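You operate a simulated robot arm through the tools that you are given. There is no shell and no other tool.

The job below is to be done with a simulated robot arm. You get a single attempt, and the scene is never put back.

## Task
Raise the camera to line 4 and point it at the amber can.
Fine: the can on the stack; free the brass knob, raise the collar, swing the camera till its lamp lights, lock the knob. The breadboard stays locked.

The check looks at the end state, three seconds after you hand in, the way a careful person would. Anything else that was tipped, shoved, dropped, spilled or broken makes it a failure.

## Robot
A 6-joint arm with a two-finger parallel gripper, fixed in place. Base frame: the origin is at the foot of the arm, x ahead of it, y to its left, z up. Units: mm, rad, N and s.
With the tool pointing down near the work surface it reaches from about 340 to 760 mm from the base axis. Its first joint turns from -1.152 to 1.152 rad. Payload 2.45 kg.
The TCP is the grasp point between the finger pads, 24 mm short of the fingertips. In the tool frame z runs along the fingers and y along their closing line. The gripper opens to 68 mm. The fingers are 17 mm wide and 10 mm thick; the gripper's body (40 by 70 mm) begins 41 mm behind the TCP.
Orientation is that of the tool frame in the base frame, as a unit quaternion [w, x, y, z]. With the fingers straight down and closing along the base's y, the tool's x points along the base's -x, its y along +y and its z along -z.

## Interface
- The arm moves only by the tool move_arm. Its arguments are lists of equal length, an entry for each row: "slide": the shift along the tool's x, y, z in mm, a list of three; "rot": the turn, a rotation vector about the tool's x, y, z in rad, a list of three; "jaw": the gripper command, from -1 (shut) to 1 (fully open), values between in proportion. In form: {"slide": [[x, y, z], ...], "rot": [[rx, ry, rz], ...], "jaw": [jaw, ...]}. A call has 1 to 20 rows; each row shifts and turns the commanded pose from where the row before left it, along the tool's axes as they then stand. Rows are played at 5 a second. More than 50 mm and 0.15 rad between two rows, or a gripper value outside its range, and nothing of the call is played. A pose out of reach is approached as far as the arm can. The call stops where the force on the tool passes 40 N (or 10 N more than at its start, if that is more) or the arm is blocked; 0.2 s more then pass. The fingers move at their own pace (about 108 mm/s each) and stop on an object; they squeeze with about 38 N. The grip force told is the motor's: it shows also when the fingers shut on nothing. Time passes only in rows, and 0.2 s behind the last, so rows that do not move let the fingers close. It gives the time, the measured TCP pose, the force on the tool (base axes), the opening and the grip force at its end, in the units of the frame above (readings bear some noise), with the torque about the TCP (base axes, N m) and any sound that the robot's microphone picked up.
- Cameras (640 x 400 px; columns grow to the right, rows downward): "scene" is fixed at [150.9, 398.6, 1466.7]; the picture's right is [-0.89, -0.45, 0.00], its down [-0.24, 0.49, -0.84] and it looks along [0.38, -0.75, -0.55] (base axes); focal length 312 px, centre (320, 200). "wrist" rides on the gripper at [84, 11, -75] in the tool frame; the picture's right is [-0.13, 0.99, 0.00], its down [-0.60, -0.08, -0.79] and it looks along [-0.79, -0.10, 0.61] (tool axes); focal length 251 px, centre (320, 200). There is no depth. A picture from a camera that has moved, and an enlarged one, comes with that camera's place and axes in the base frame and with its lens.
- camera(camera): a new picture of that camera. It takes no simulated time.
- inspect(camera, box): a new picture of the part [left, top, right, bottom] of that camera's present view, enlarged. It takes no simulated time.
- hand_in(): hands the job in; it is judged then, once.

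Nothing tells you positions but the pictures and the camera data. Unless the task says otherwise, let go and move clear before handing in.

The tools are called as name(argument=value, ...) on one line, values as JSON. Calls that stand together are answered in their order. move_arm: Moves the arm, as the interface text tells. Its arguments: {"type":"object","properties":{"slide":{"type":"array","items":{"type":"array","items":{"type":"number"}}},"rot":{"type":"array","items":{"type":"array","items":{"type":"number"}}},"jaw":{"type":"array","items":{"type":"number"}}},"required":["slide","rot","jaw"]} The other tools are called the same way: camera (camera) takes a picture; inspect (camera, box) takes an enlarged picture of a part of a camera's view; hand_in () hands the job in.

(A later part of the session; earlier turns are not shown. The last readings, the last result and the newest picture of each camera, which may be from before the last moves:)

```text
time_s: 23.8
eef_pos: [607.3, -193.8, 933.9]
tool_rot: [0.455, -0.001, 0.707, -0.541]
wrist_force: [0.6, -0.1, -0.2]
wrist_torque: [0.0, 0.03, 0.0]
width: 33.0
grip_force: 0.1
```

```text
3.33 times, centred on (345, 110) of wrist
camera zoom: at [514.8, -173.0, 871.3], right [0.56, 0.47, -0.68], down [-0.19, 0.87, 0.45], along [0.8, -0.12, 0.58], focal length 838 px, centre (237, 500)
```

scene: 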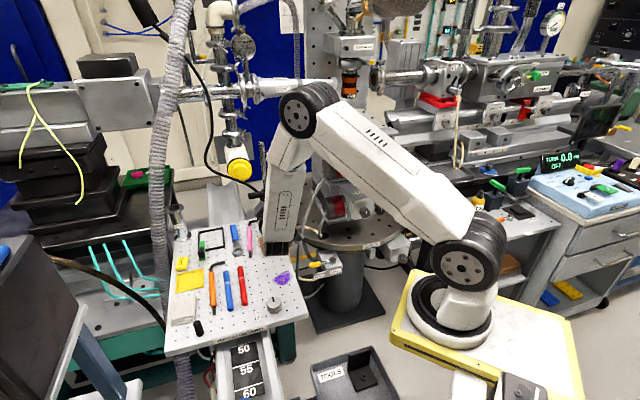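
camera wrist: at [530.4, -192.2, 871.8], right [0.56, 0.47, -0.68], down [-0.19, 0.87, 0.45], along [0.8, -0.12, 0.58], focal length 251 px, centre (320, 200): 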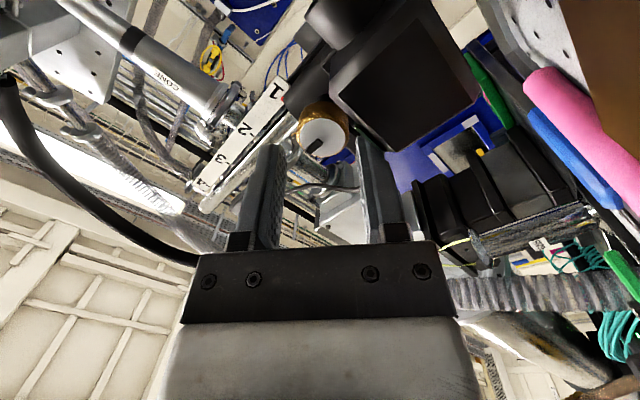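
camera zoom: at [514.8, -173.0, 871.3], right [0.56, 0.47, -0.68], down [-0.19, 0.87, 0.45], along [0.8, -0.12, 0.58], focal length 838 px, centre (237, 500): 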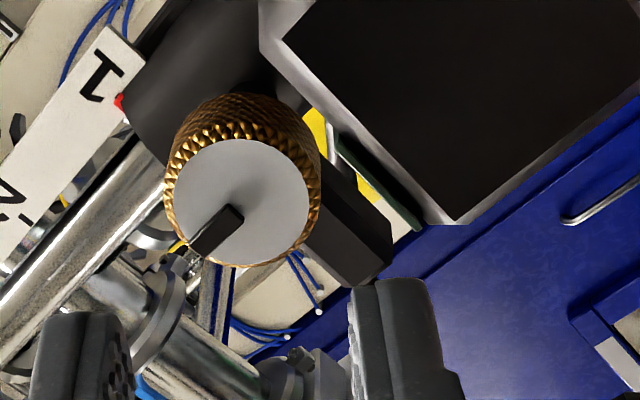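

Contact is clear and the camera mount didn't move. Correcting by 2.5 mm sideways/up puts the lower finger clear of the body, so I'll advance again in a short step and check the force.

move_arm(slide=[[-2.5, 0.8, 0], [0, 0, 12], [0, 0, 12], [0, 0, 0]], rot=[[0, 0, 0], [0, 0, 0], [0, 0, 0], [0, 0, 0]], jaw=[-0.03, -0.03, -0.03, -0.03])

inspect(camera="wrist", box=[260, 60, 430, 180])

```text
time_s: 24.8
eef_pos: [624.6, -208.6, 935.0]
tool_rot: [0.454, -0.001, 0.708, -0.541]
wrist_force: [0.3, 0.3, -0.3]
wrist_torque: [0.02, 0.02, 0.02]
width: 33.2
grip_force: 0.1
```

```text
3.33 times, centred on (345, 120) of wrist
camera zoom: at [532.4, -189.4, 872.9], right [0.56, 0.47, -0.68], down [-0.19, 0.87, 0.45], along [0.8, -0.12, 0.58], focal length 838 px, centre (237, 467)
```

zoom: 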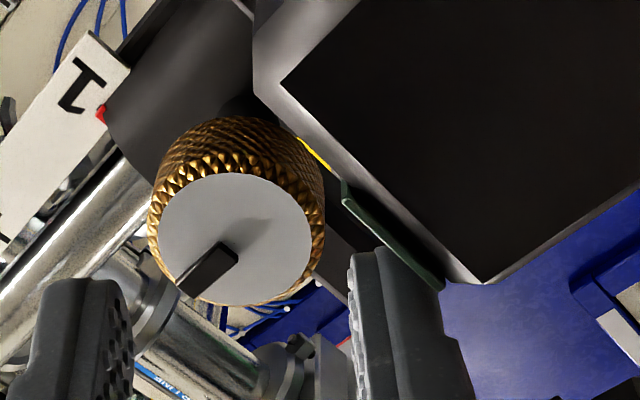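

No contact force now and the knob is centred between the fingers. I'll continue the advance until the pads cover the knob.

move_arm(slide=[[0, 0, 7], [0, 0, 7], [0, 0, 6], [0, 0, 0]], rot=[[0, 0, 0], [0, 0, 0], [0, 0, 0], [0, 0, 0]], jaw=[-0.03, -0.03, -0.03, -0.03])

inspect(camera="wrist", box=[260, 80, 430, 200])

```text
time_s: 25.8
eef_pos: [637.5, -223.4, 934.1]
tool_rot: [0.454, -0.001, 0.708, -0.541]
wrist_force: [0.3, 0.8, 0.3]
wrist_torque: [0.0, 0.04, -0.01]
width: 33.1
grip_force: 0.1
```

```text
3.33 times, centred on (345, 140) of wrist
camera zoom: at [544.0, -203.8, 872.4], right [0.56, 0.47, -0.68], down [-0.19, 0.87, 0.45], along [0.8, -0.12, 0.58], focal length 838 px, centre (237, 400)
```

zoom: 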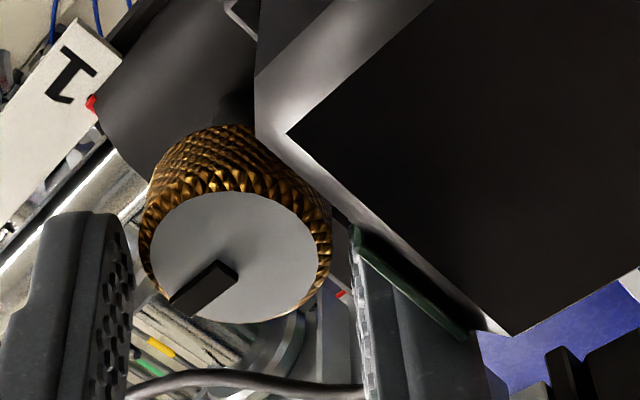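

The pads overlap the knob by about 8 mm. I'll go in 5 mm more and close on it, then read the grip.

move_arm(slide=[[0, 0, 5], [0, 0, 0], [0, 0, 0], [0, 0, 0], [0, 0, 0]], rot=[[0, 0, 0], [0, 0, 0], [0, 0, 0], [0, 0, 0], [0, 0, 0]], jaw=[-0.03, -0.1, -0.3, -1, -1])

inspect(camera="wrist", box=[260, 80, 430, 200])

camera(camera="scene")

```text
time_s: 27.0
eef_pos: [640.1, -229.0, 932.8]
tool_rot: [0.454, -0.001, 0.708, -0.541]
wrist_force: [4.6, -1.4, -4.1]
wrist_torque: [0.26, 0.42, 0.58]
width: 27.2
grip_force: 41.3
```

```text
3.33 times, centred on (345, 140) of wrist
camera zoom: at [547.4, -208.5, 872.0], right [0.56, 0.47, -0.68], down [-0.19, 0.87, 0.45], along [0.8, -0.12, 0.58], focal length 838 px, centre (237, 400)
```

zoom: 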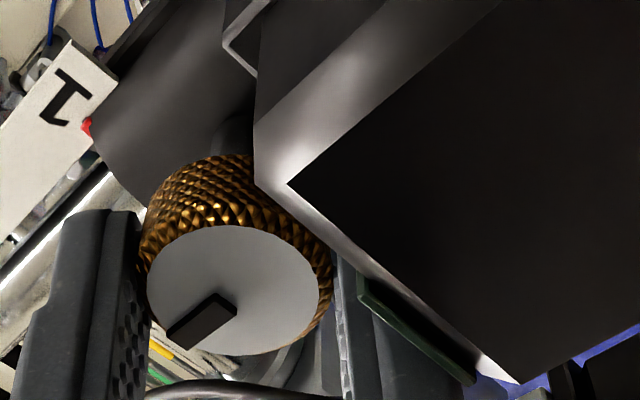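

```text
taken
```

scene: 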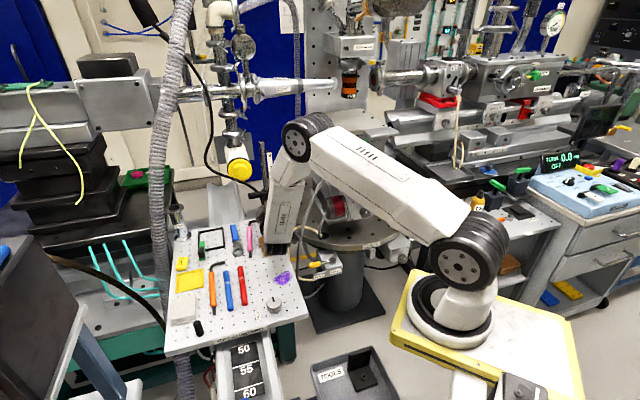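

The knob is gripped at 27 mm. I'll turn it counter-clockwise (seen facing it) a little and watch the torque.

move_arm(slide=[[0, 0.5, 0], [0, 0, 0], [0, 0, 0]], rot=[[0, 0, -0.1], [0, 0, -0.1], [0, 0, -0.1]], jaw=[-1, -1, -1])

inspect(camera="wrist", box=[260, 80, 430, 200])

```text
time_s: 27.8
eef_pos: [641.1, -227.9, 933.6]
tool_rot: [0.368, -0.109, 0.701, -0.601]
wrist_force: [-4.8, 8.1, -7.7]
wrist_torque: [0.24, 0.22, 1.21]
width: 26.9
grip_force: 42.3
```

```text
3.33 times, centred on (345, 140) of wrist
camera zoom: at [535.8, -218.6, 892.0], right [0.38, 0.32, -0.87], down [-0.11, 0.95, 0.31], along [0.92, -0.02, 0.39], focal length 838 px, centre (237, 400)
```

zoom: 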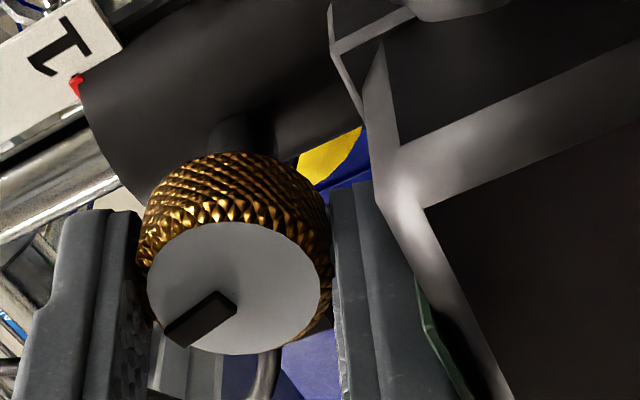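

The knob turns freely with the gripper, but there's a vertical-axis moment suggesting a slight yaw misalignment. I'll trim the yaw a little and continue turning.

move_arm(slide=[[0, 0, 0], [0, 0, 0], [0, 0, 0]], rot=[[-0.0117, -0.0276, 0], [0, 0, -0.1], [0, 0, -0.1]], jaw=[-1, -1, -1])

```text
time_s: 28.6
eef_pos: [640.5, -230.4, 932.9]
tool_rot: [0.314, -0.187, 0.683, -0.633]
wrist_force: [-8.4, 3.3, -14.9]
wrist_torque: [0.2, 0.15, 0.96]
width: 26.3
grip_force: 41.5
```

The moment fell a little, and the tool is being pushed down, so the knob sits slightly lower. I'll trim the height and yaw, then continue the turn.

move_arm(slide=[[0.3, 1.5, 0], [0, 0, -1], [0, 0, 0], [0, 0, 0]], rot=[[0, 0, 0], [-0.006, -0.029, 0], [0, 0, -0.1], [0, 0, -0.1]], jaw=[-1, -1, -1, -1])

inspect(camera="wrist", box=[260, 80, 430, 200])

camera(camera="wrist")

```text
time_s: 29.6
eef_pos: [639.9, -228.8, 934.2]
tool_rot: [-0.259, 0.261, -0.656, 0.659]
wrist_force: [1.1, -11.2, -9.0]
wrist_torque: [-0.1, -0.14, -0.16]
width: 26.5
grip_force: 41.6
```

```text
3.33 times, centred on (345, 140) of wrist
camera zoom: at [527.3, -232.3, 924.0], right [0.09, 0.09, -0.99], down [-0.1, 0.99, 0.08], along [0.99, 0.1, 0.1], focal length 838 px, centre (237, 400)
```

zoom: 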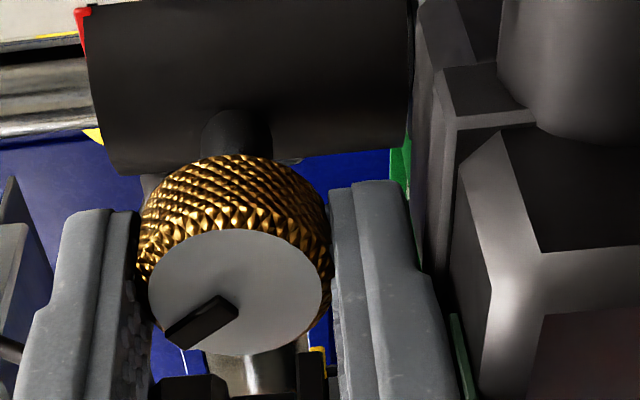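

```text
taken
camera wrist: at [527.3, -232.3, 924.0], right [0.09, 0.09, -0.99], down [-0.1, 0.99, 0.08], along [0.99, 0.1, 0.1], focal length 251 px, centre (320, 200)
```

wrist: 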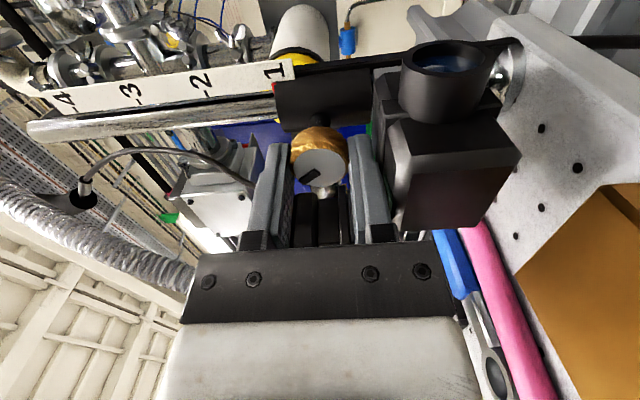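

The moment is now near zero and the knob is turned about 40°. I'll continue the remaining 50°.

move_arm(slide=[[0, 0.6, 0.6], [0, 0, 0], [0, 0, 0], [0, 0, 0], [0, 0, 0]], rot=[[0, 0, -0.09], [0, 0, -0.09], [0, 0, -0.09], [0, 0, -0.09], [0, 0, -0.09]], jaw=[-1, -1, -1, -1, -1])

inspect(camera="wrist", box=[260, 80, 430, 200])

```text
time_s: 30.8
eef_pos: [640.4, -229.3, 933.2]
tool_rot: [-0.106, 0.402, -0.581, 0.699]
wrist_force: [-11.2, -5.6, 5.1]
wrist_torque: [-0.44, -0.44, -0.86]
width: 26.4
grip_force: 41.6
```

```text
3.33 times, centred on (345, 140) of wrist
camera zoom: at [530.2, -230.0, 961.1], right [-0.23, -0.22, -0.95], down [-0.12, 0.97, -0.19], along [0.96, 0.07, -0.25], focal length 838 px, centre (237, 400)
```

zoom: 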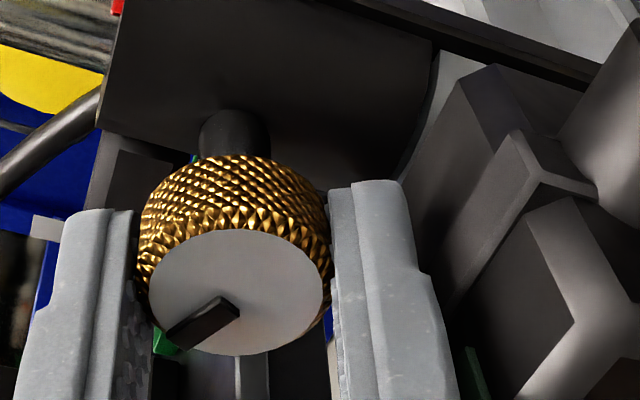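

Turned about 66° so far with no resistance about the axis, only a small pad twist. I'll trim that and finish to 90°.

move_arm(slide=[[0, 0, 0], [0, 0, 0], [0, 0, 0], [0, 0, 0], [0, 0, 0], [0, 0, 0]], rot=[[0, 0.02, 0], [0, 0, -0.09], [0, 0, -0.09], [0, 0, -0.09], [0, 0, -0.09], [0, 0, -0.07]], jaw=[-1, -1, -1, -1, -1, -1])

inspect(camera="wrist", box=[260, 80, 430, 200])

camera(camera="wrist")

```text
time_s: 32.2
eef_pos: [640.2, -229.2, 933.3]
tool_rot: [0.05, 0.511, -0.483, 0.709]
wrist_force: [-2.9, -10.8, -4.8]
wrist_torque: [-0.65, -0.67, -0.28]
width: 26.7
grip_force: 41.6
```

```text
3.33 times, centred on (345, 140) of wrist
camera zoom: at [543.1, -215.2, 990.7], right [-0.5, -0.47, -0.73], down [-0.2, 0.88, -0.42], along [0.84, -0.06, -0.54], focal length 838 px, centre (237, 400)
```

zoom: 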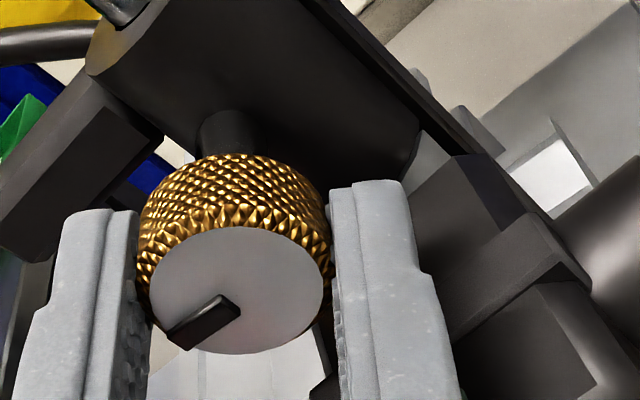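

```text
taken
camera wrist: at [543.1, -215.2, 990.7], right [-0.5, -0.47, -0.73], down [-0.2, 0.88, -0.42], along [0.84, -0.06, -0.54], focal length 251 px, centre (320, 200)
```

wrist: 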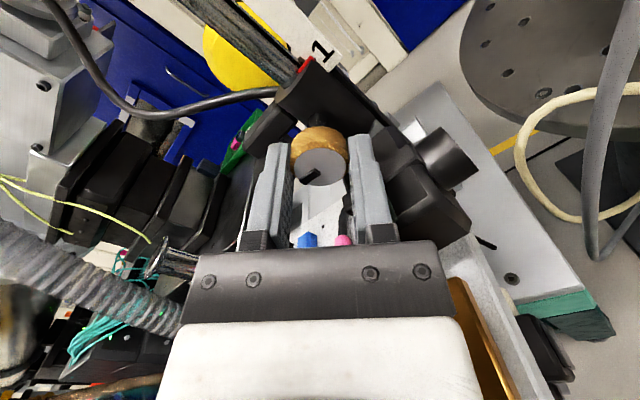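

The knob is now turned about 90°. I'll test by lifting 4 mm and reading the vertical force.

move_arm(slide=[[1.55, -1.27, 0], [1.55, -1.27, 0], [0, 0, 0]], rot=[[0, 0, 0], [0, 0, 0], [0, 0, 0]], jaw=[-1, -1, -1])

inspect(camera="wrist", box=[260, 30, 430, 150])

```text
time_s: 33.0
eef_pos: [639.4, -228.6, 935.7]
tool_rot: [0.051, 0.512, -0.484, 0.707]
wrist_force: [0.8, -15.4, -10.2]
wrist_torque: [0.18, 0.1, 0.73]
width: 26.5
grip_force: 41.8
```

```text
3.33 times, centred on (345, 90) of wrist
camera zoom: at [543.2, -215.4, 993.1], right [-0.5, -0.46, -0.73], down [-0.21, 0.88, -0.42], along [0.84, -0.06, -0.54], focal length 838 px, centre (237, 567)
```

zoom: 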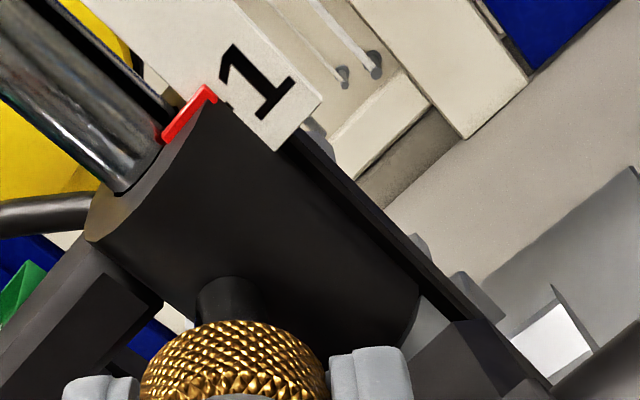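

It moved about 2.4 mm with only ~5 N more load, so I can't yet say it's free. I'll lift further and compare the red pointer with the scale.

move_arm(slide=[[2.3, -1.9, 0], [2.3, -1.9, 0], [2.3, -1.9, 0], [0, 0, 0]], rot=[[0, 0, 0], [0, 0, 0], [0, 0, 0], [0, 0, 0]], jaw=[-1, -1, -1, -1])

inspect(camera="wrist", box=[260, 30, 430, 150])

```text
time_s: 34.0
eef_pos: [640.4, -228.6, 944.7]
tool_rot: [0.052, 0.512, -0.485, 0.707]
wrist_force: [-9.7, -11.9, -10.2]
wrist_torque: [0.44, 0.38, 0.89]
width: 26.7
grip_force: 41.3
```

```text
3.33 times, centred on (345, 90) of wrist
camera zoom: at [543.3, -215.2, 1002.3], right [-0.5, -0.46, -0.73], down [-0.2, 0.88, -0.42], along [0.84, -0.06, -0.54], focal length 838 px, centre (237, 567)
```

zoom: 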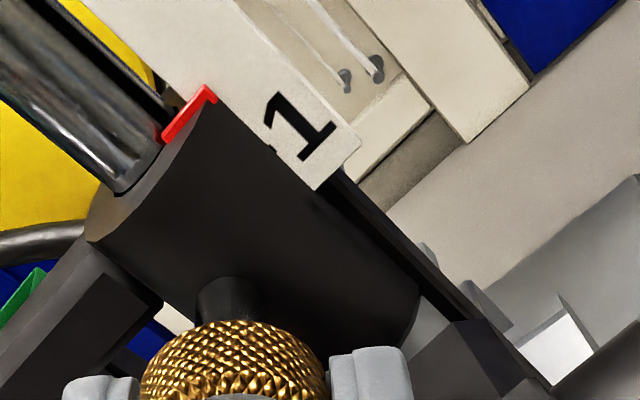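

The pointer moved up relative to line 1, so the collar is free and I'm carrying it. I'll lift about 90 mm more, keeping hold of the knob.

move_arm(slide=[[11.6, -9.5, 0.18], [11.6, -9.5, 0.18], [11.6, -9.5, 0.18], [11.6, -9.5, 0.18], [11.6, -9.5, 0.18], [11.6, -9.5, 0.18], [0, 0, 0]], rot=[[0, 0, 0], [0, 0, 0], [0, 0, 0], [0, 0, 0], [0, 0, 0], [0, 0, 0], [0, 0, 0]], jaw=[-1, -1, -1, -1, -1, -1, -1])

camera(camera="wrist")

camera(camera="scene")

inspect(camera="wrist", box=[260, 0, 430, 120])

```text
time_s: 35.6
eef_pos: [640.5, -228.9, 1036.5]
tool_rot: [0.05, 0.511, -0.485, 0.708]
wrist_force: [-9.8, -13.3, -9.4]
wrist_torque: [0.11, 0.09, 0.59]
width: 26.6
grip_force: 40.9
```

```text
taken
camera wrist: at [543.1, -215.2, 1095.4], right [-0.5, -0.46, -0.73], down [-0.2, 0.88, -0.42], along [0.84, -0.06, -0.54], focal length 251 px, centre (320, 200)
```

wrist: 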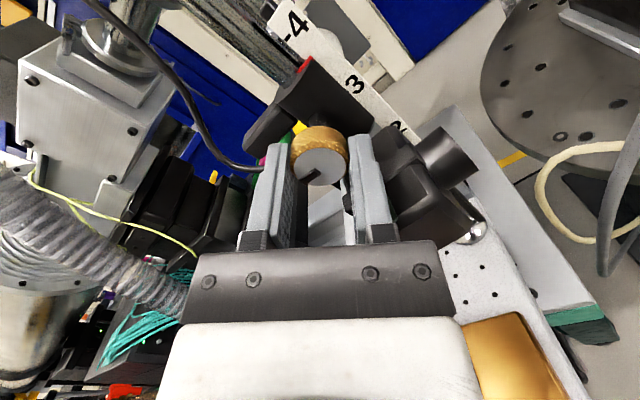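

```text
taken
```

scene: 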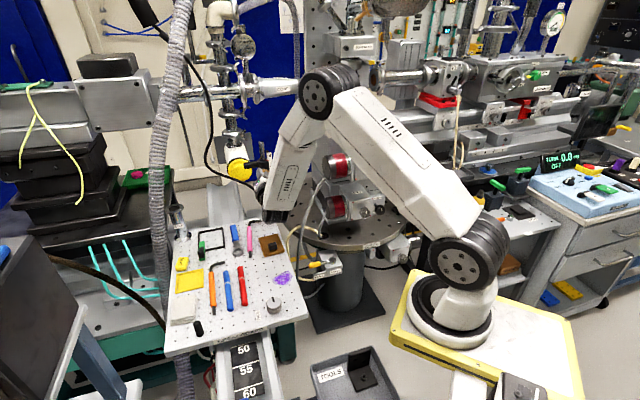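

```text
3.33 times, centred on (345, 60) of wrist
camera zoom: at [543.1, -215.2, 1095.4], right [-0.5, -0.46, -0.73], down [-0.2, 0.88, -0.42], along [0.84, -0.06, -0.54], focal length 838 px, centre (237, 667)
```

zoom: 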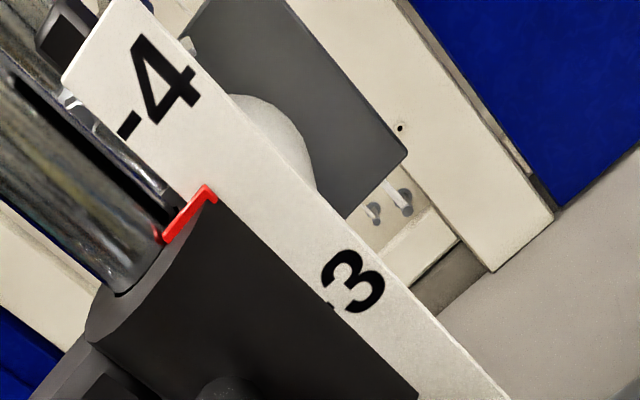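

The collar is 15 mm or so short of line 4. I'll lift 12 mm more, then begin swinging counter-clockwise around the post while holding the knob.

move_arm(slide=[[9.3, -7.6, 0.1], [0, 0, 0], [3.54, 4.33, 0.28], [3.54, 4.33, 0.28], [3.54, 4.33, 0.28], [0, 0, 0]], rot=[[0, 0, 0], [0, 0, 0], [0.0773, -0.0634, 0.0012], [0.0773, -0.0634, 0.0012], [0.0773, -0.0634, 0.0012], [0, 0, 0]], jaw=[-1, -1, -1, -1, -1, -1])

camera(camera="wrist")

camera(camera="scene")

```text
time_s: 36.8
eef_pos: [636.1, -233.9, 1052.4]
tool_rot: [-0.049, 0.571, -0.405, 0.713]
wrist_force: [2.4, 4.1, -0.5]
wrist_torque: [0.3, 0.25, -0.04]
width: 28.4
grip_force: 42.4
stopped in row 5: the force on the tool passed its limit at 46 N (the readings are from after the stop); the commanded pose is now the measured one
```

```text
taken
camera wrist: at [538.9, -247.3, 1109.0], right [-0.34, -0.59, -0.73], down [-0.44, 0.79, -0.43], along [0.83, 0.17, -0.53], focal length 251 px, centre (320, 200)
```

wrist: 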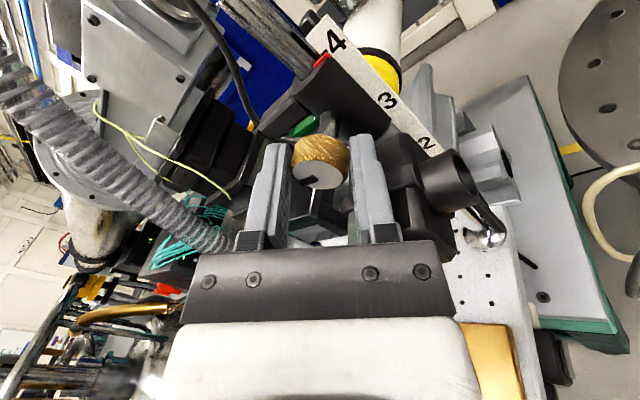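

```text
taken
```

scene: 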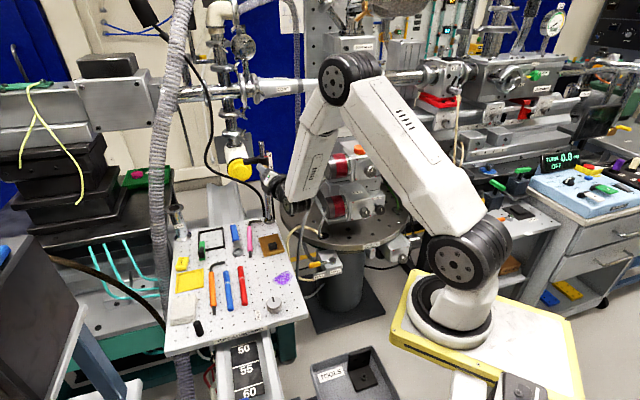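

The swing built up force and stopped, with the knob now sitting skewed in the fingers. The collar seems to hold its height by itself. I'll look closely.

inspect(camera="wrist", box=[240, 20, 440, 220])

inspect(camera="scene", box=[230, 130, 320, 240])

inspect(camera="wrist", box=[360, 80, 560, 260])

```text
2.00 times, centred on (340, 120) of wrist
camera zoom: at [538.9, -247.3, 1109.0], right [-0.34, -0.59, -0.73], down [-0.44, 0.79, -0.43], along [0.83, 0.17, -0.53], focal length 503 px, centre (280, 360)
```

zoom: 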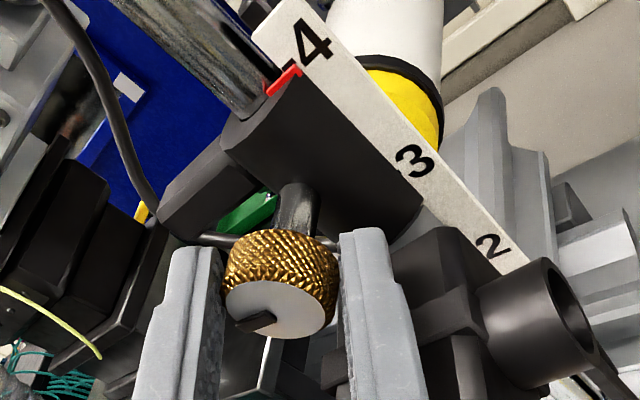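

```text
3.64 times, centred on (275, 185) of scene
camera zoom: at [151.0, 398.7, 1466.7], right [-0.89, -0.45, 0.0], down [-0.24, 0.49, -0.84], along [0.38, -0.75, -0.54], focal length 1135 px, centre (484, 254)
```

zoom: 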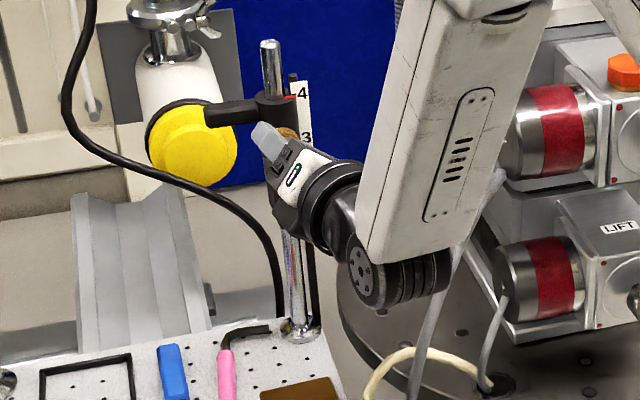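

```text
2.22 times, centred on (460, 170) of wrist
camera zoom: at [538.9, -247.3, 1109.0], right [-0.34, -0.59, -0.73], down [-0.44, 0.79, -0.43], along [0.83, 0.17, -0.53], focal length 559 px, centre (9, 267)
```

zoom: 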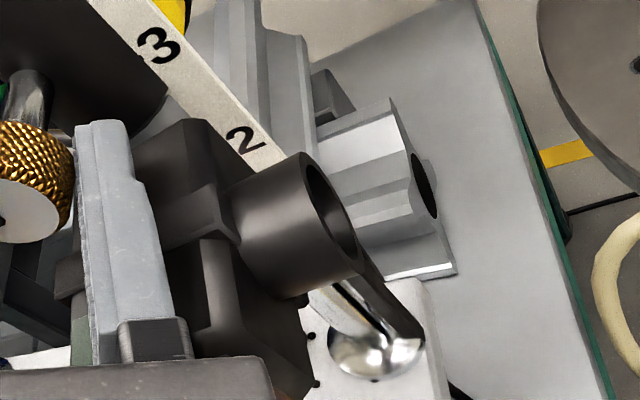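

The collar is holding itself near line 4 but the swing didn't follow; the fingers just skewed on the knob. I'll turn the tool back in line with the knob so I can push cleanly and read the real swing resistance.

move_arm(slide=[[-1.06, -1.29, -0.08], [-1.06, -1.29, -0.08], [-1.06, -1.29, -0.08], [0, 0, 0]], rot=[[-0.072, 0.059, -0.001], [-0.072, 0.059, -0.001], [-0.072, 0.059, -0.001], [0, 0, 0]], jaw=[-1, -1, -1, -1])

inspect(camera="wrist", box=[240, 20, 440, 220])

```text
time_s: 37.8
eef_pos: [637.8, -230.0, 1052.3]
tool_rot: [0.051, 0.508, -0.483, 0.712]
wrist_force: [-3.5, -3.2, -4.2]
wrist_torque: [0.24, 0.25, 0.86]
width: 26.5
grip_force: 41.4
```

```text
2.00 times, centred on (340, 120) of wrist
camera zoom: at [540.8, -216.2, 1108.9], right [-0.5, -0.47, -0.73], down [-0.2, 0.88, -0.43], along [0.84, -0.07, -0.53], focal length 503 px, centre (280, 360)
```

zoom: 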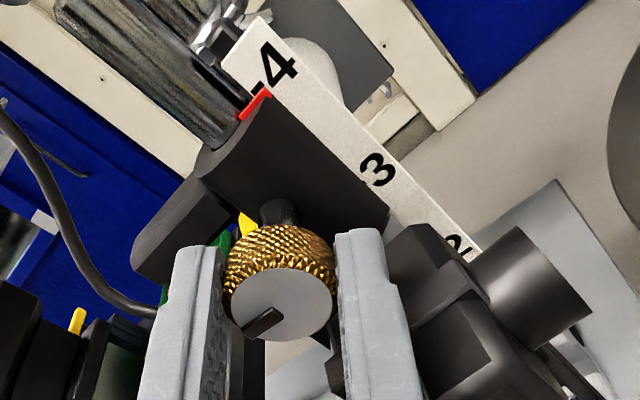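

The tool is aligned again and the collar didn't rotate at all: it is keyed by the scale bar. So the camera must swing on its own under the collar. I'll first check the height against line 4, and how the camera is mounted.

inspect(camera="wrist", box=[290, 20, 360, 80])

inspect(camera="scene", box=[240, 140, 280, 180])

inspect(camera="wrist", box=[330, 70, 480, 220])

```text
6.67 times, centred on (325, 50) of wrist
camera zoom: at [540.8, -216.2, 1108.9], right [-0.5, -0.47, -0.73], down [-0.2, 0.88, -0.43], along [0.84, -0.07, -0.53], focal length 1676 px, centre (287, 1200)
```

zoom: 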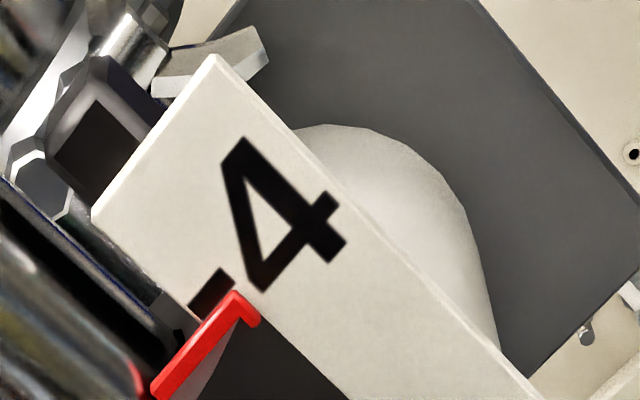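

```text
10.00 times, centred on (260, 160) of scene
camera zoom: at [150.9, 398.5, 1466.8], right [-0.89, -0.45, 0.0], down [-0.24, 0.49, -0.84], along [0.38, -0.75, -0.55], focal length 3120 px, centre (920, 600)
```

zoom: 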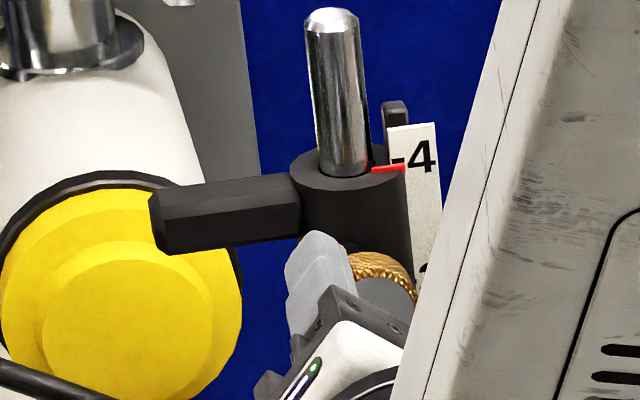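

```text
2.67 times, centred on (405, 145) of wrist
camera zoom: at [540.8, -216.2, 1108.9], right [-0.5, -0.47, -0.73], down [-0.2, 0.88, -0.43], along [0.84, -0.07, -0.53], focal length 670 px, centre (93, 347)
```

zoom: 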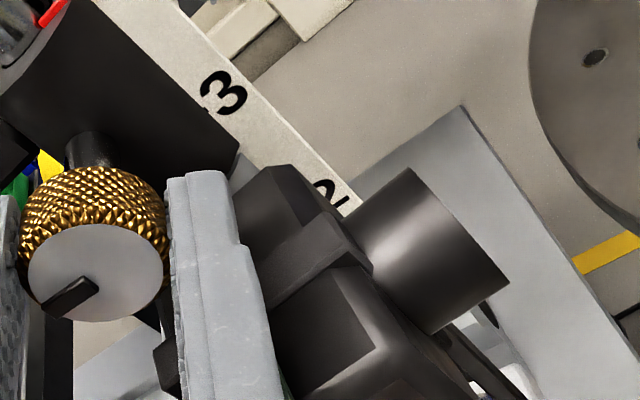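

The pointer is about 2.5 mm below line 4. I'll nudge up with the knob still held and re-measure.

move_arm(slide=[[1.2, -1.0, 0], [1.2, -1.0, 0], [0, 0, 0]], rot=[[0, 0, 0], [0, 0, 0], [0, 0, 0]], jaw=[-1, -1, -1])

inspect(camera="wrist", box=[290, 20, 360, 80])

inspect(camera="scene", box=[240, 140, 280, 180])

```text
time_s: 38.6
eef_pos: [637.9, -231.1, 1054.7]
tool_rot: [0.051, 0.507, -0.483, 0.712]
wrist_force: [-8.4, -2.6, -10.1]
wrist_torque: [-0.36, -0.31, 0.06]
width: 26.2
grip_force: 41.6
```

```text
6.67 times, centred on (325, 50) of wrist
camera zoom: at [540.8, -216.3, 1111.5], right [-0.5, -0.47, -0.73], down [-0.2, 0.88, -0.43], along [0.84, -0.07, -0.53], focal length 1676 px, centre (287, 1200)
```

zoom: 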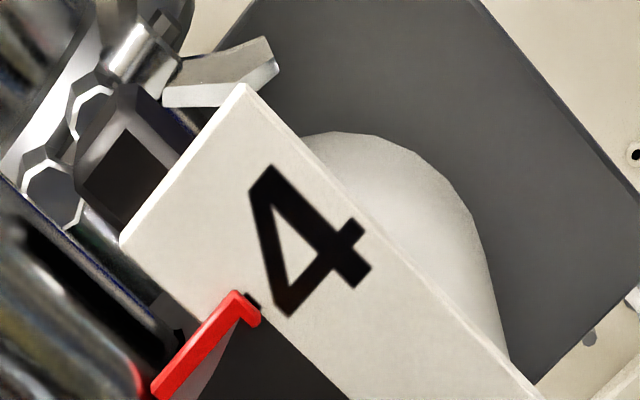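

```text
10.00 times, centred on (260, 160) of scene
camera zoom: at [150.9, 398.4, 1466.8], right [-0.89, -0.45, 0.0], down [-0.24, 0.49, -0.84], along [0.38, -0.75, -0.55], focal length 3120 px, centre (920, 600)
```

zoom: 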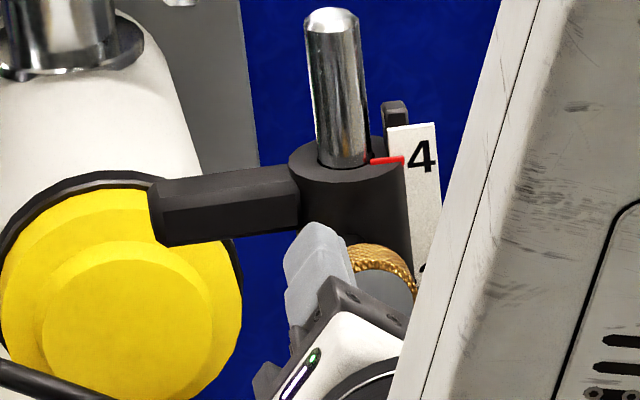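

The pointer now covers the line-4 mark in both views. Before letting go I'll relax the upward pull and open just a little, with the lower finger still under the knob, to see whether the collar stays put.

move_arm(slide=[[-0.9, 0.75, 0], [0, 0, 0], [0, 0, 0], [0, 0, 0]], rot=[[0, 0, 0], [0, 0, 0], [0, 0, 0], [0, 0, 0]], jaw=[-1, -1, -0.14, -0.14])

inspect(camera="wrist", box=[290, 20, 360, 80])

inspect(camera="wrist", box=[240, 20, 440, 220])

inspect(camera="scene", box=[240, 140, 280, 180])

```text
time_s: 39.6
eef_pos: [639.1, -229.7, 1055.7]
tool_rot: [0.051, 0.507, -0.481, 0.713]
wrist_force: [0.3, -1.8, 0.0]
wrist_torque: [0.0, 0.01, -0.02]
width: 30.2
grip_force: 0.5
```

```text
6.67 times, centred on (325, 50) of wrist
camera zoom: at [542.2, -215.8, 1111.7], right [-0.49, -0.47, -0.73], down [-0.2, 0.88, -0.43], along [0.85, -0.07, -0.53], focal length 1676 px, centre (287, 1200)
```

zoom: 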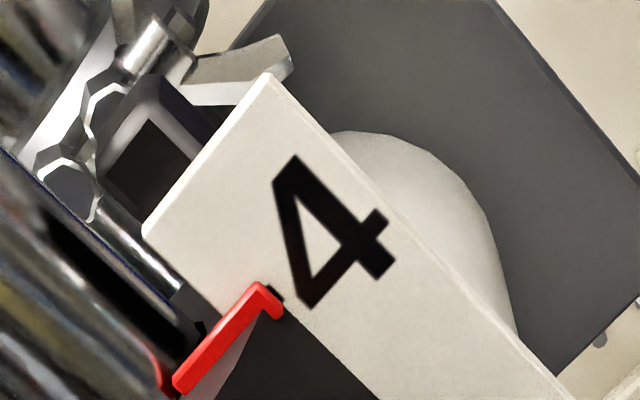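

```text
2.00 times, centred on (340, 120) of wrist
camera zoom: at [542.2, -215.8, 1111.7], right [-0.49, -0.47, -0.73], down [-0.2, 0.88, -0.43], along [0.85, -0.07, -0.53], focal length 503 px, centre (280, 360)
```

zoom: 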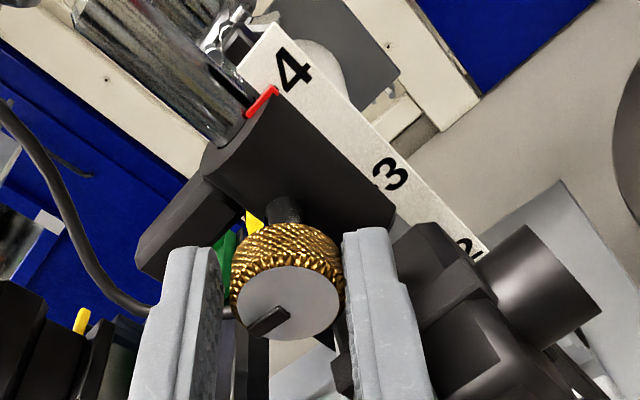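

```text
10.00 times, centred on (260, 160) of scene
camera zoom: at [150.9, 398.6, 1466.7], right [-0.89, -0.45, 0.0], down [-0.24, 0.49, -0.84], along [0.38, -0.75, -0.55], focal length 3120 px, centre (920, 600)
```

zoom: 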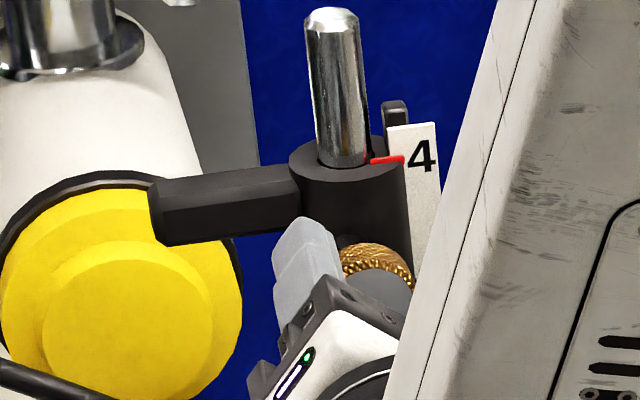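

The collar holds itself at line 4 with no load. I'll open a bit more and back straight out along the knob axis, then look at the camera mount.

move_arm(slide=[[0, 0, 0], [0, 0, -10], [0, 0, -15], [0, 0, -20], [0, 0, -20], [0, 0, 0]], rot=[[0, 0, 0], [0, 0, 0], [0, 0, 0], [0, 0, 0], [0, 0, 0], [0, 0, 0]], jaw=[0.03, 0.03, 0.03, 0.03, 0.03, 0.03])

camera(camera="wrist")

inspect(camera="scene", box=[230, 130, 320, 240])

inspect(camera="wrist", box=[280, 0, 480, 140])

```text
time_s: 41.0
eef_pos: [595.0, -184.0, 1053.6]
tool_rot: [0.051, 0.507, -0.483, 0.712]
wrist_force: [-0.5, -0.9, -1.0]
wrist_torque: [-0.02, -0.03, -0.02]
width: 35.0
grip_force: 0.0
```

```text
taken
camera wrist: at [498.0, -169.4, 1110.3], right [-0.49, -0.47, -0.73], down [-0.2, 0.88, -0.43], along [0.85, -0.07, -0.53], focal length 251 px, centre (320, 200)
```

wrist: 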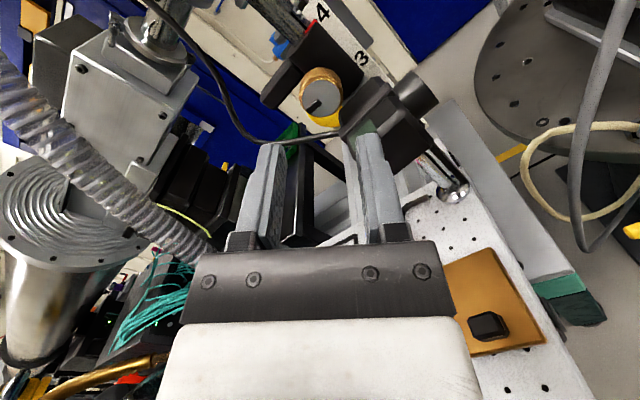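

```text
3.64 times, centred on (275, 185) of scene
camera zoom: at [150.9, 398.6, 1466.7], right [-0.89, -0.45, 0.0], down [-0.24, 0.49, -0.84], along [0.38, -0.75, -0.55], focal length 1135 px, centre (484, 254)
```

zoom: 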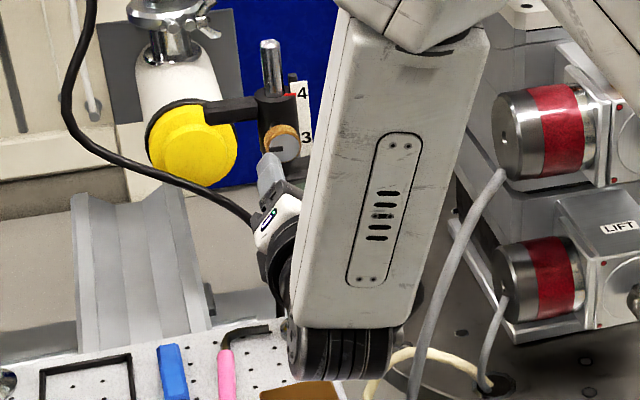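

```text
2.86 times, centred on (380, 70) of wrist
camera zoom: at [498.0, -169.4, 1110.3], right [-0.49, -0.47, -0.73], down [-0.2, 0.88, -0.43], along [0.85, -0.07, -0.53], focal length 718 px, centre (149, 571)
```

zoom: 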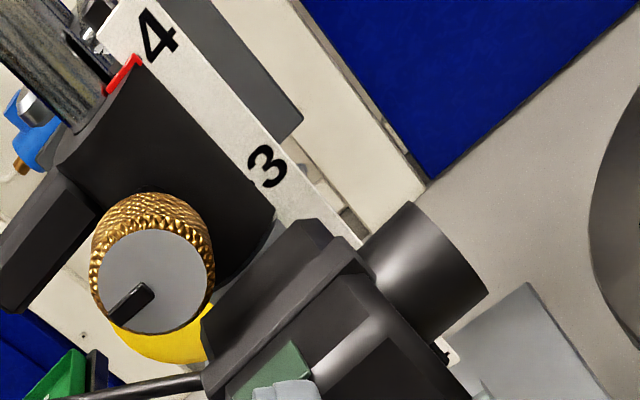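

The camera hangs on its own bracket below the collar. I'll back away further for a wider view of the whole mount.

move_arm(slide=[[0, 0, -30], [0, 0, -30], [0, 0, -20]], rot=[[0, 0, 0], [0, 0, 0], [0, 0, 0]], jaw=[0.03, 0.03, 0.03])

camera(camera="wrist")

inspect(camera="wrist", box=[260, 0, 460, 140])

inspect(camera="scene", box=[230, 130, 320, 240])

```text
time_s: 41.8
eef_pos: [541.9, -122.5, 1051.5]
tool_rot: [0.05, 0.508, -0.481, 0.713]
wrist_force: [-0.4, -0.5, -0.4]
wrist_torque: [-0.01, 0.05, -0.01]
width: 34.8
grip_force: 0.2
```

```text
taken
camera wrist: at [445.1, -109.0, 1108.2], right [-0.49, -0.47, -0.73], down [-0.2, 0.88, -0.43], along [0.85, -0.07, -0.53], focal length 251 px, centre (320, 200)
```

wrist: 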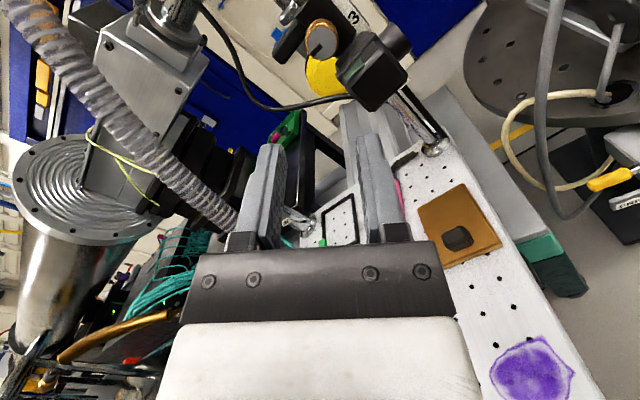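

```text
2.86 times, centred on (360, 70) of wrist
camera zoom: at [445.1, -109.0, 1108.2], right [-0.49, -0.47, -0.73], down [-0.2, 0.88, -0.43], along [0.85, -0.07, -0.53], focal length 718 px, centre (206, 571)
```

zoom: 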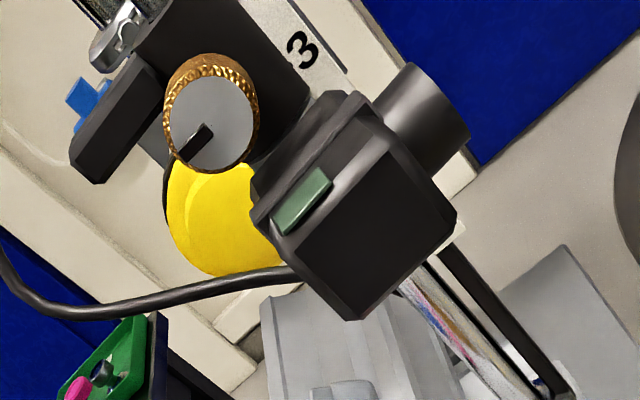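

```text
3.64 times, centred on (275, 185) of scene
camera zoom: at [150.9, 398.6, 1466.7], right [-0.89, -0.45, 0.0], down [-0.24, 0.49, -0.84], along [0.38, -0.75, -0.55], focal length 1135 px, centre (484, 254)
```

zoom: 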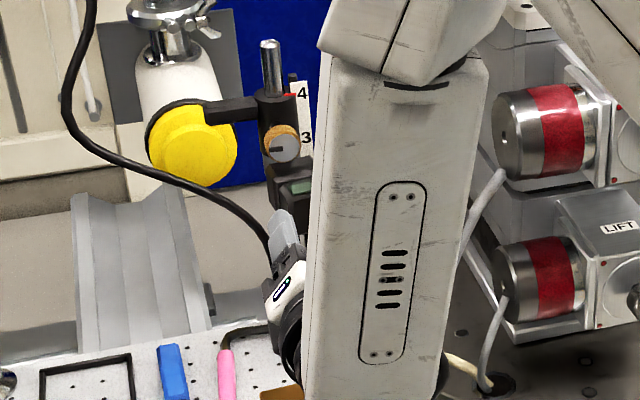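

Comparing positions, the camera body has already swung about 10° relative to the collar, so the camera does swing on its own. I'll close the fingers, come in beside the camera's back (the side away from the lens), and push it round gently.

move_arm(slide=[[0, 0, 0], [-16, 5.3, 0], [-16.2, 5.3, 0], [0, 0, 27], [0, 0, 27], [0, 0, 26]], rot=[[0.093, -0.076, 0.001], [0, 0, 0], [0, 0, 0], [0, 0, 0], [0, 0, 0], [0, 0, 0]], jaw=[-1, -1, -1, -1, -1, -1])

camera(camera="wrist")

inspect(camera="scene", box=[230, 130, 320, 240])

inspect(camera="wrist", box=[260, 0, 460, 180])

```text
time_s: 43.2
eef_pos: [611.0, -165.6, 1019.1]
tool_rot: [0.008, 0.536, -0.45, 0.714]
wrist_force: [0.1, 0.3, 0.0]
wrist_torque: [0.0, 0.0, -0.04]
width: 0.0
grip_force: 23.6
```

```text
taken
camera wrist: at [513.3, -163.2, 1076.1], right [-0.44, -0.53, -0.73], down [-0.31, 0.85, -0.43], along [0.85, 0.03, -0.53], focal length 251 px, centre (320, 200)
```

wrist: 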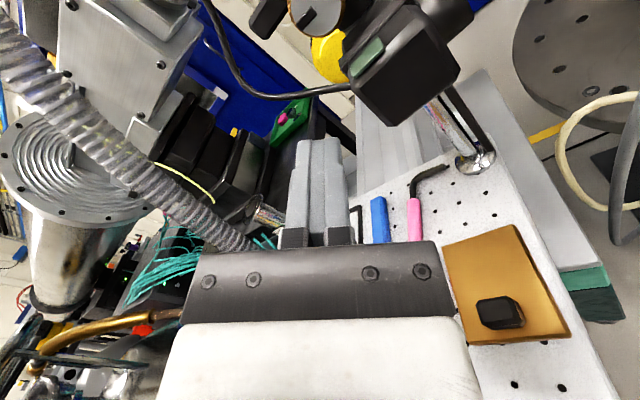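

```text
3.64 times, centred on (275, 185) of scene
camera zoom: at [150.9, 398.6, 1466.7], right [-0.89, -0.45, 0.0], down [-0.24, 0.49, -0.84], along [0.38, -0.75, -0.55], focal length 1135 px, centre (484, 254)
```

zoom: 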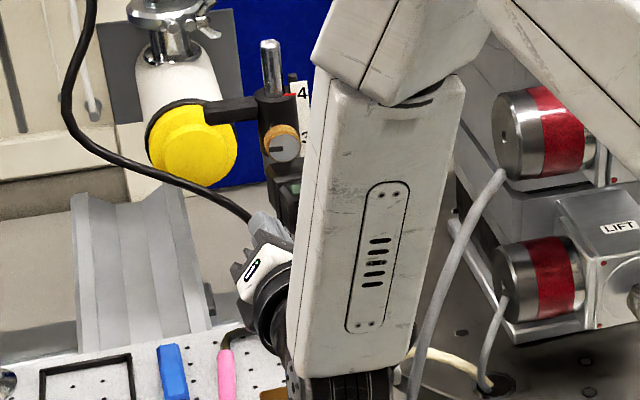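

```text
2.22 times, centred on (360, 90) of wrist
camera zoom: at [513.3, -163.2, 1076.1], right [-0.44, -0.53, -0.73], down [-0.31, 0.85, -0.43], along [0.85, 0.03, -0.53], focal length 559 px, centre (231, 444)
```

zoom: 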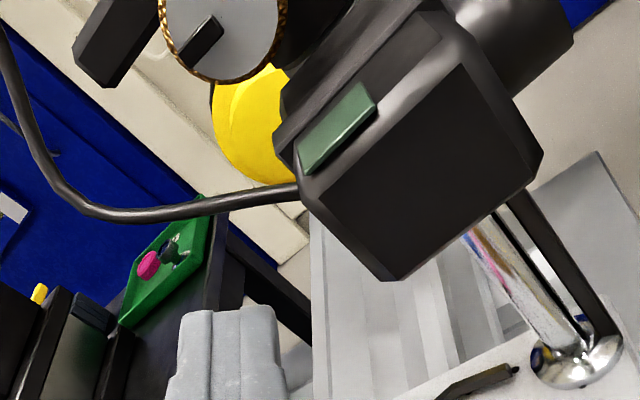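

The fingers are beside the camera's back. The cable leaves the back near z 1021 and rises, so I'll go 15 mm lower to pass under it, then advance alongside the body.

move_arm(slide=[[-11.6, 9.5, -0.2], [0, 0, 16], [0, 0, 14], [0, 0, 0]], rot=[[0, 0, 0], [0, 0, 0], [0, 0, 0], [0, 0, 0]], jaw=[-1, -1, -1, -1])

camera(camera="wrist")

inspect(camera="wrist", box=[260, 0, 460, 180])

inspect(camera="scene", box=[230, 130, 320, 240])

```text
time_s: 44.2
eef_pos: [631.7, -185.4, 1005.3]
tool_rot: [0.008, 0.536, -0.45, 0.714]
wrist_force: [-0.5, -0.7, -0.1]
wrist_torque: [0.0, -0.02, -0.02]
width: 0.0
grip_force: 23.8
```

```text
taken
camera wrist: at [534.5, -183.5, 1062.1], right [-0.43, -0.53, -0.73], down [-0.31, 0.85, -0.43], along [0.85, 0.03, -0.53], focal length 251 px, centre (320, 200)
```

wrist: 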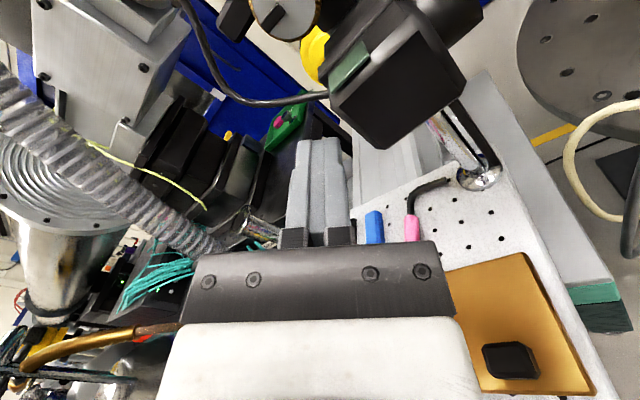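

```text
2.22 times, centred on (360, 90) of wrist
camera zoom: at [534.5, -183.5, 1062.1], right [-0.43, -0.53, -0.73], down [-0.31, 0.85, -0.43], along [0.85, 0.03, -0.53], focal length 559 px, centre (231, 444)
```

zoom: 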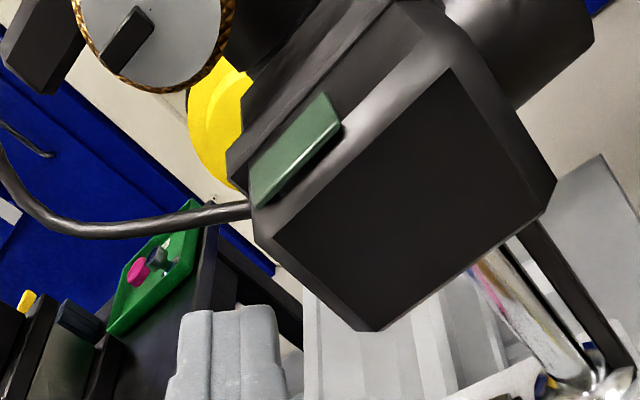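

```text
3.64 times, centred on (275, 185) of scene
camera zoom: at [150.9, 398.6, 1466.7], right [-0.89, -0.45, 0.0], down [-0.24, 0.49, -0.84], along [0.38, -0.75, -0.55], focal length 1135 px, centre (484, 254)
```

zoom: 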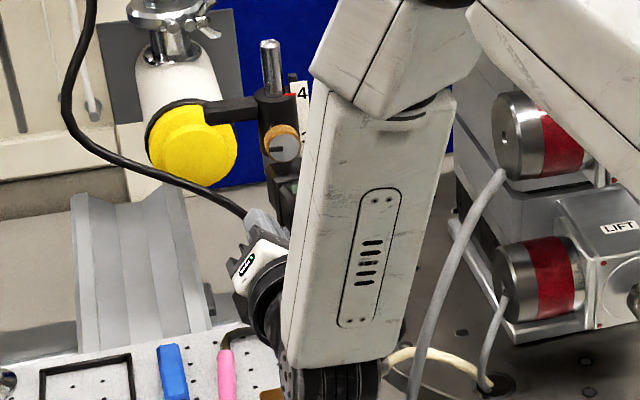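

The finger's edge is about 15 mm from the camera's back face, overlapping it by about 14 mm and passing under the cable. I'll now push sideways in small steps and watch force and lamp.

move_arm(slide=[[3.8, 4.6, 0], [3.8, 4.6, 0], [2.5, 3.1, 0], [2.5, 3.1, 0], [0, 0, 0]], rot=[[0, 0, 0], [0, 0, 0], [0, 0, 0], [0, 0, 0], [0, 0, 0]], jaw=[-1, -1, -1, -1, -1])

inspect(camera="wrist", box=[260, 0, 460, 180])

```text
time_s: 45.4
eef_pos: [620.0, -200.5, 1007.0]
tool_rot: [0.007, 0.536, -0.45, 0.714]
wrist_force: [-0.4, 0.0, 0.0]
wrist_torque: [0.02, -0.03, 0.0]
width: 0.3
grip_force: 24.0
```

```text
2.22 times, centred on (360, 90) of wrist
camera zoom: at [520.9, -199.0, 1063.5], right [-0.43, -0.53, -0.73], down [-0.31, 0.85, -0.43], along [0.85, 0.03, -0.53], focal length 559 px, centre (231, 444)
```

zoom: 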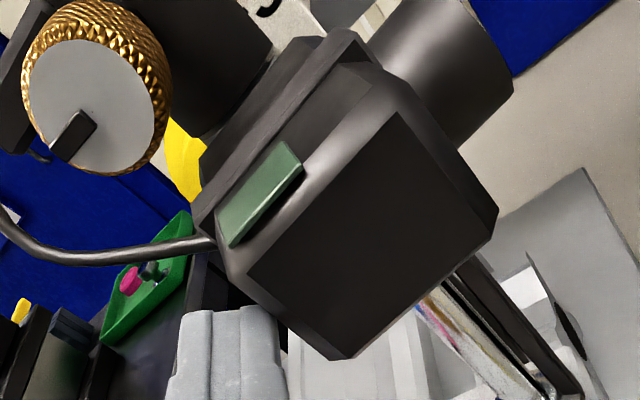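

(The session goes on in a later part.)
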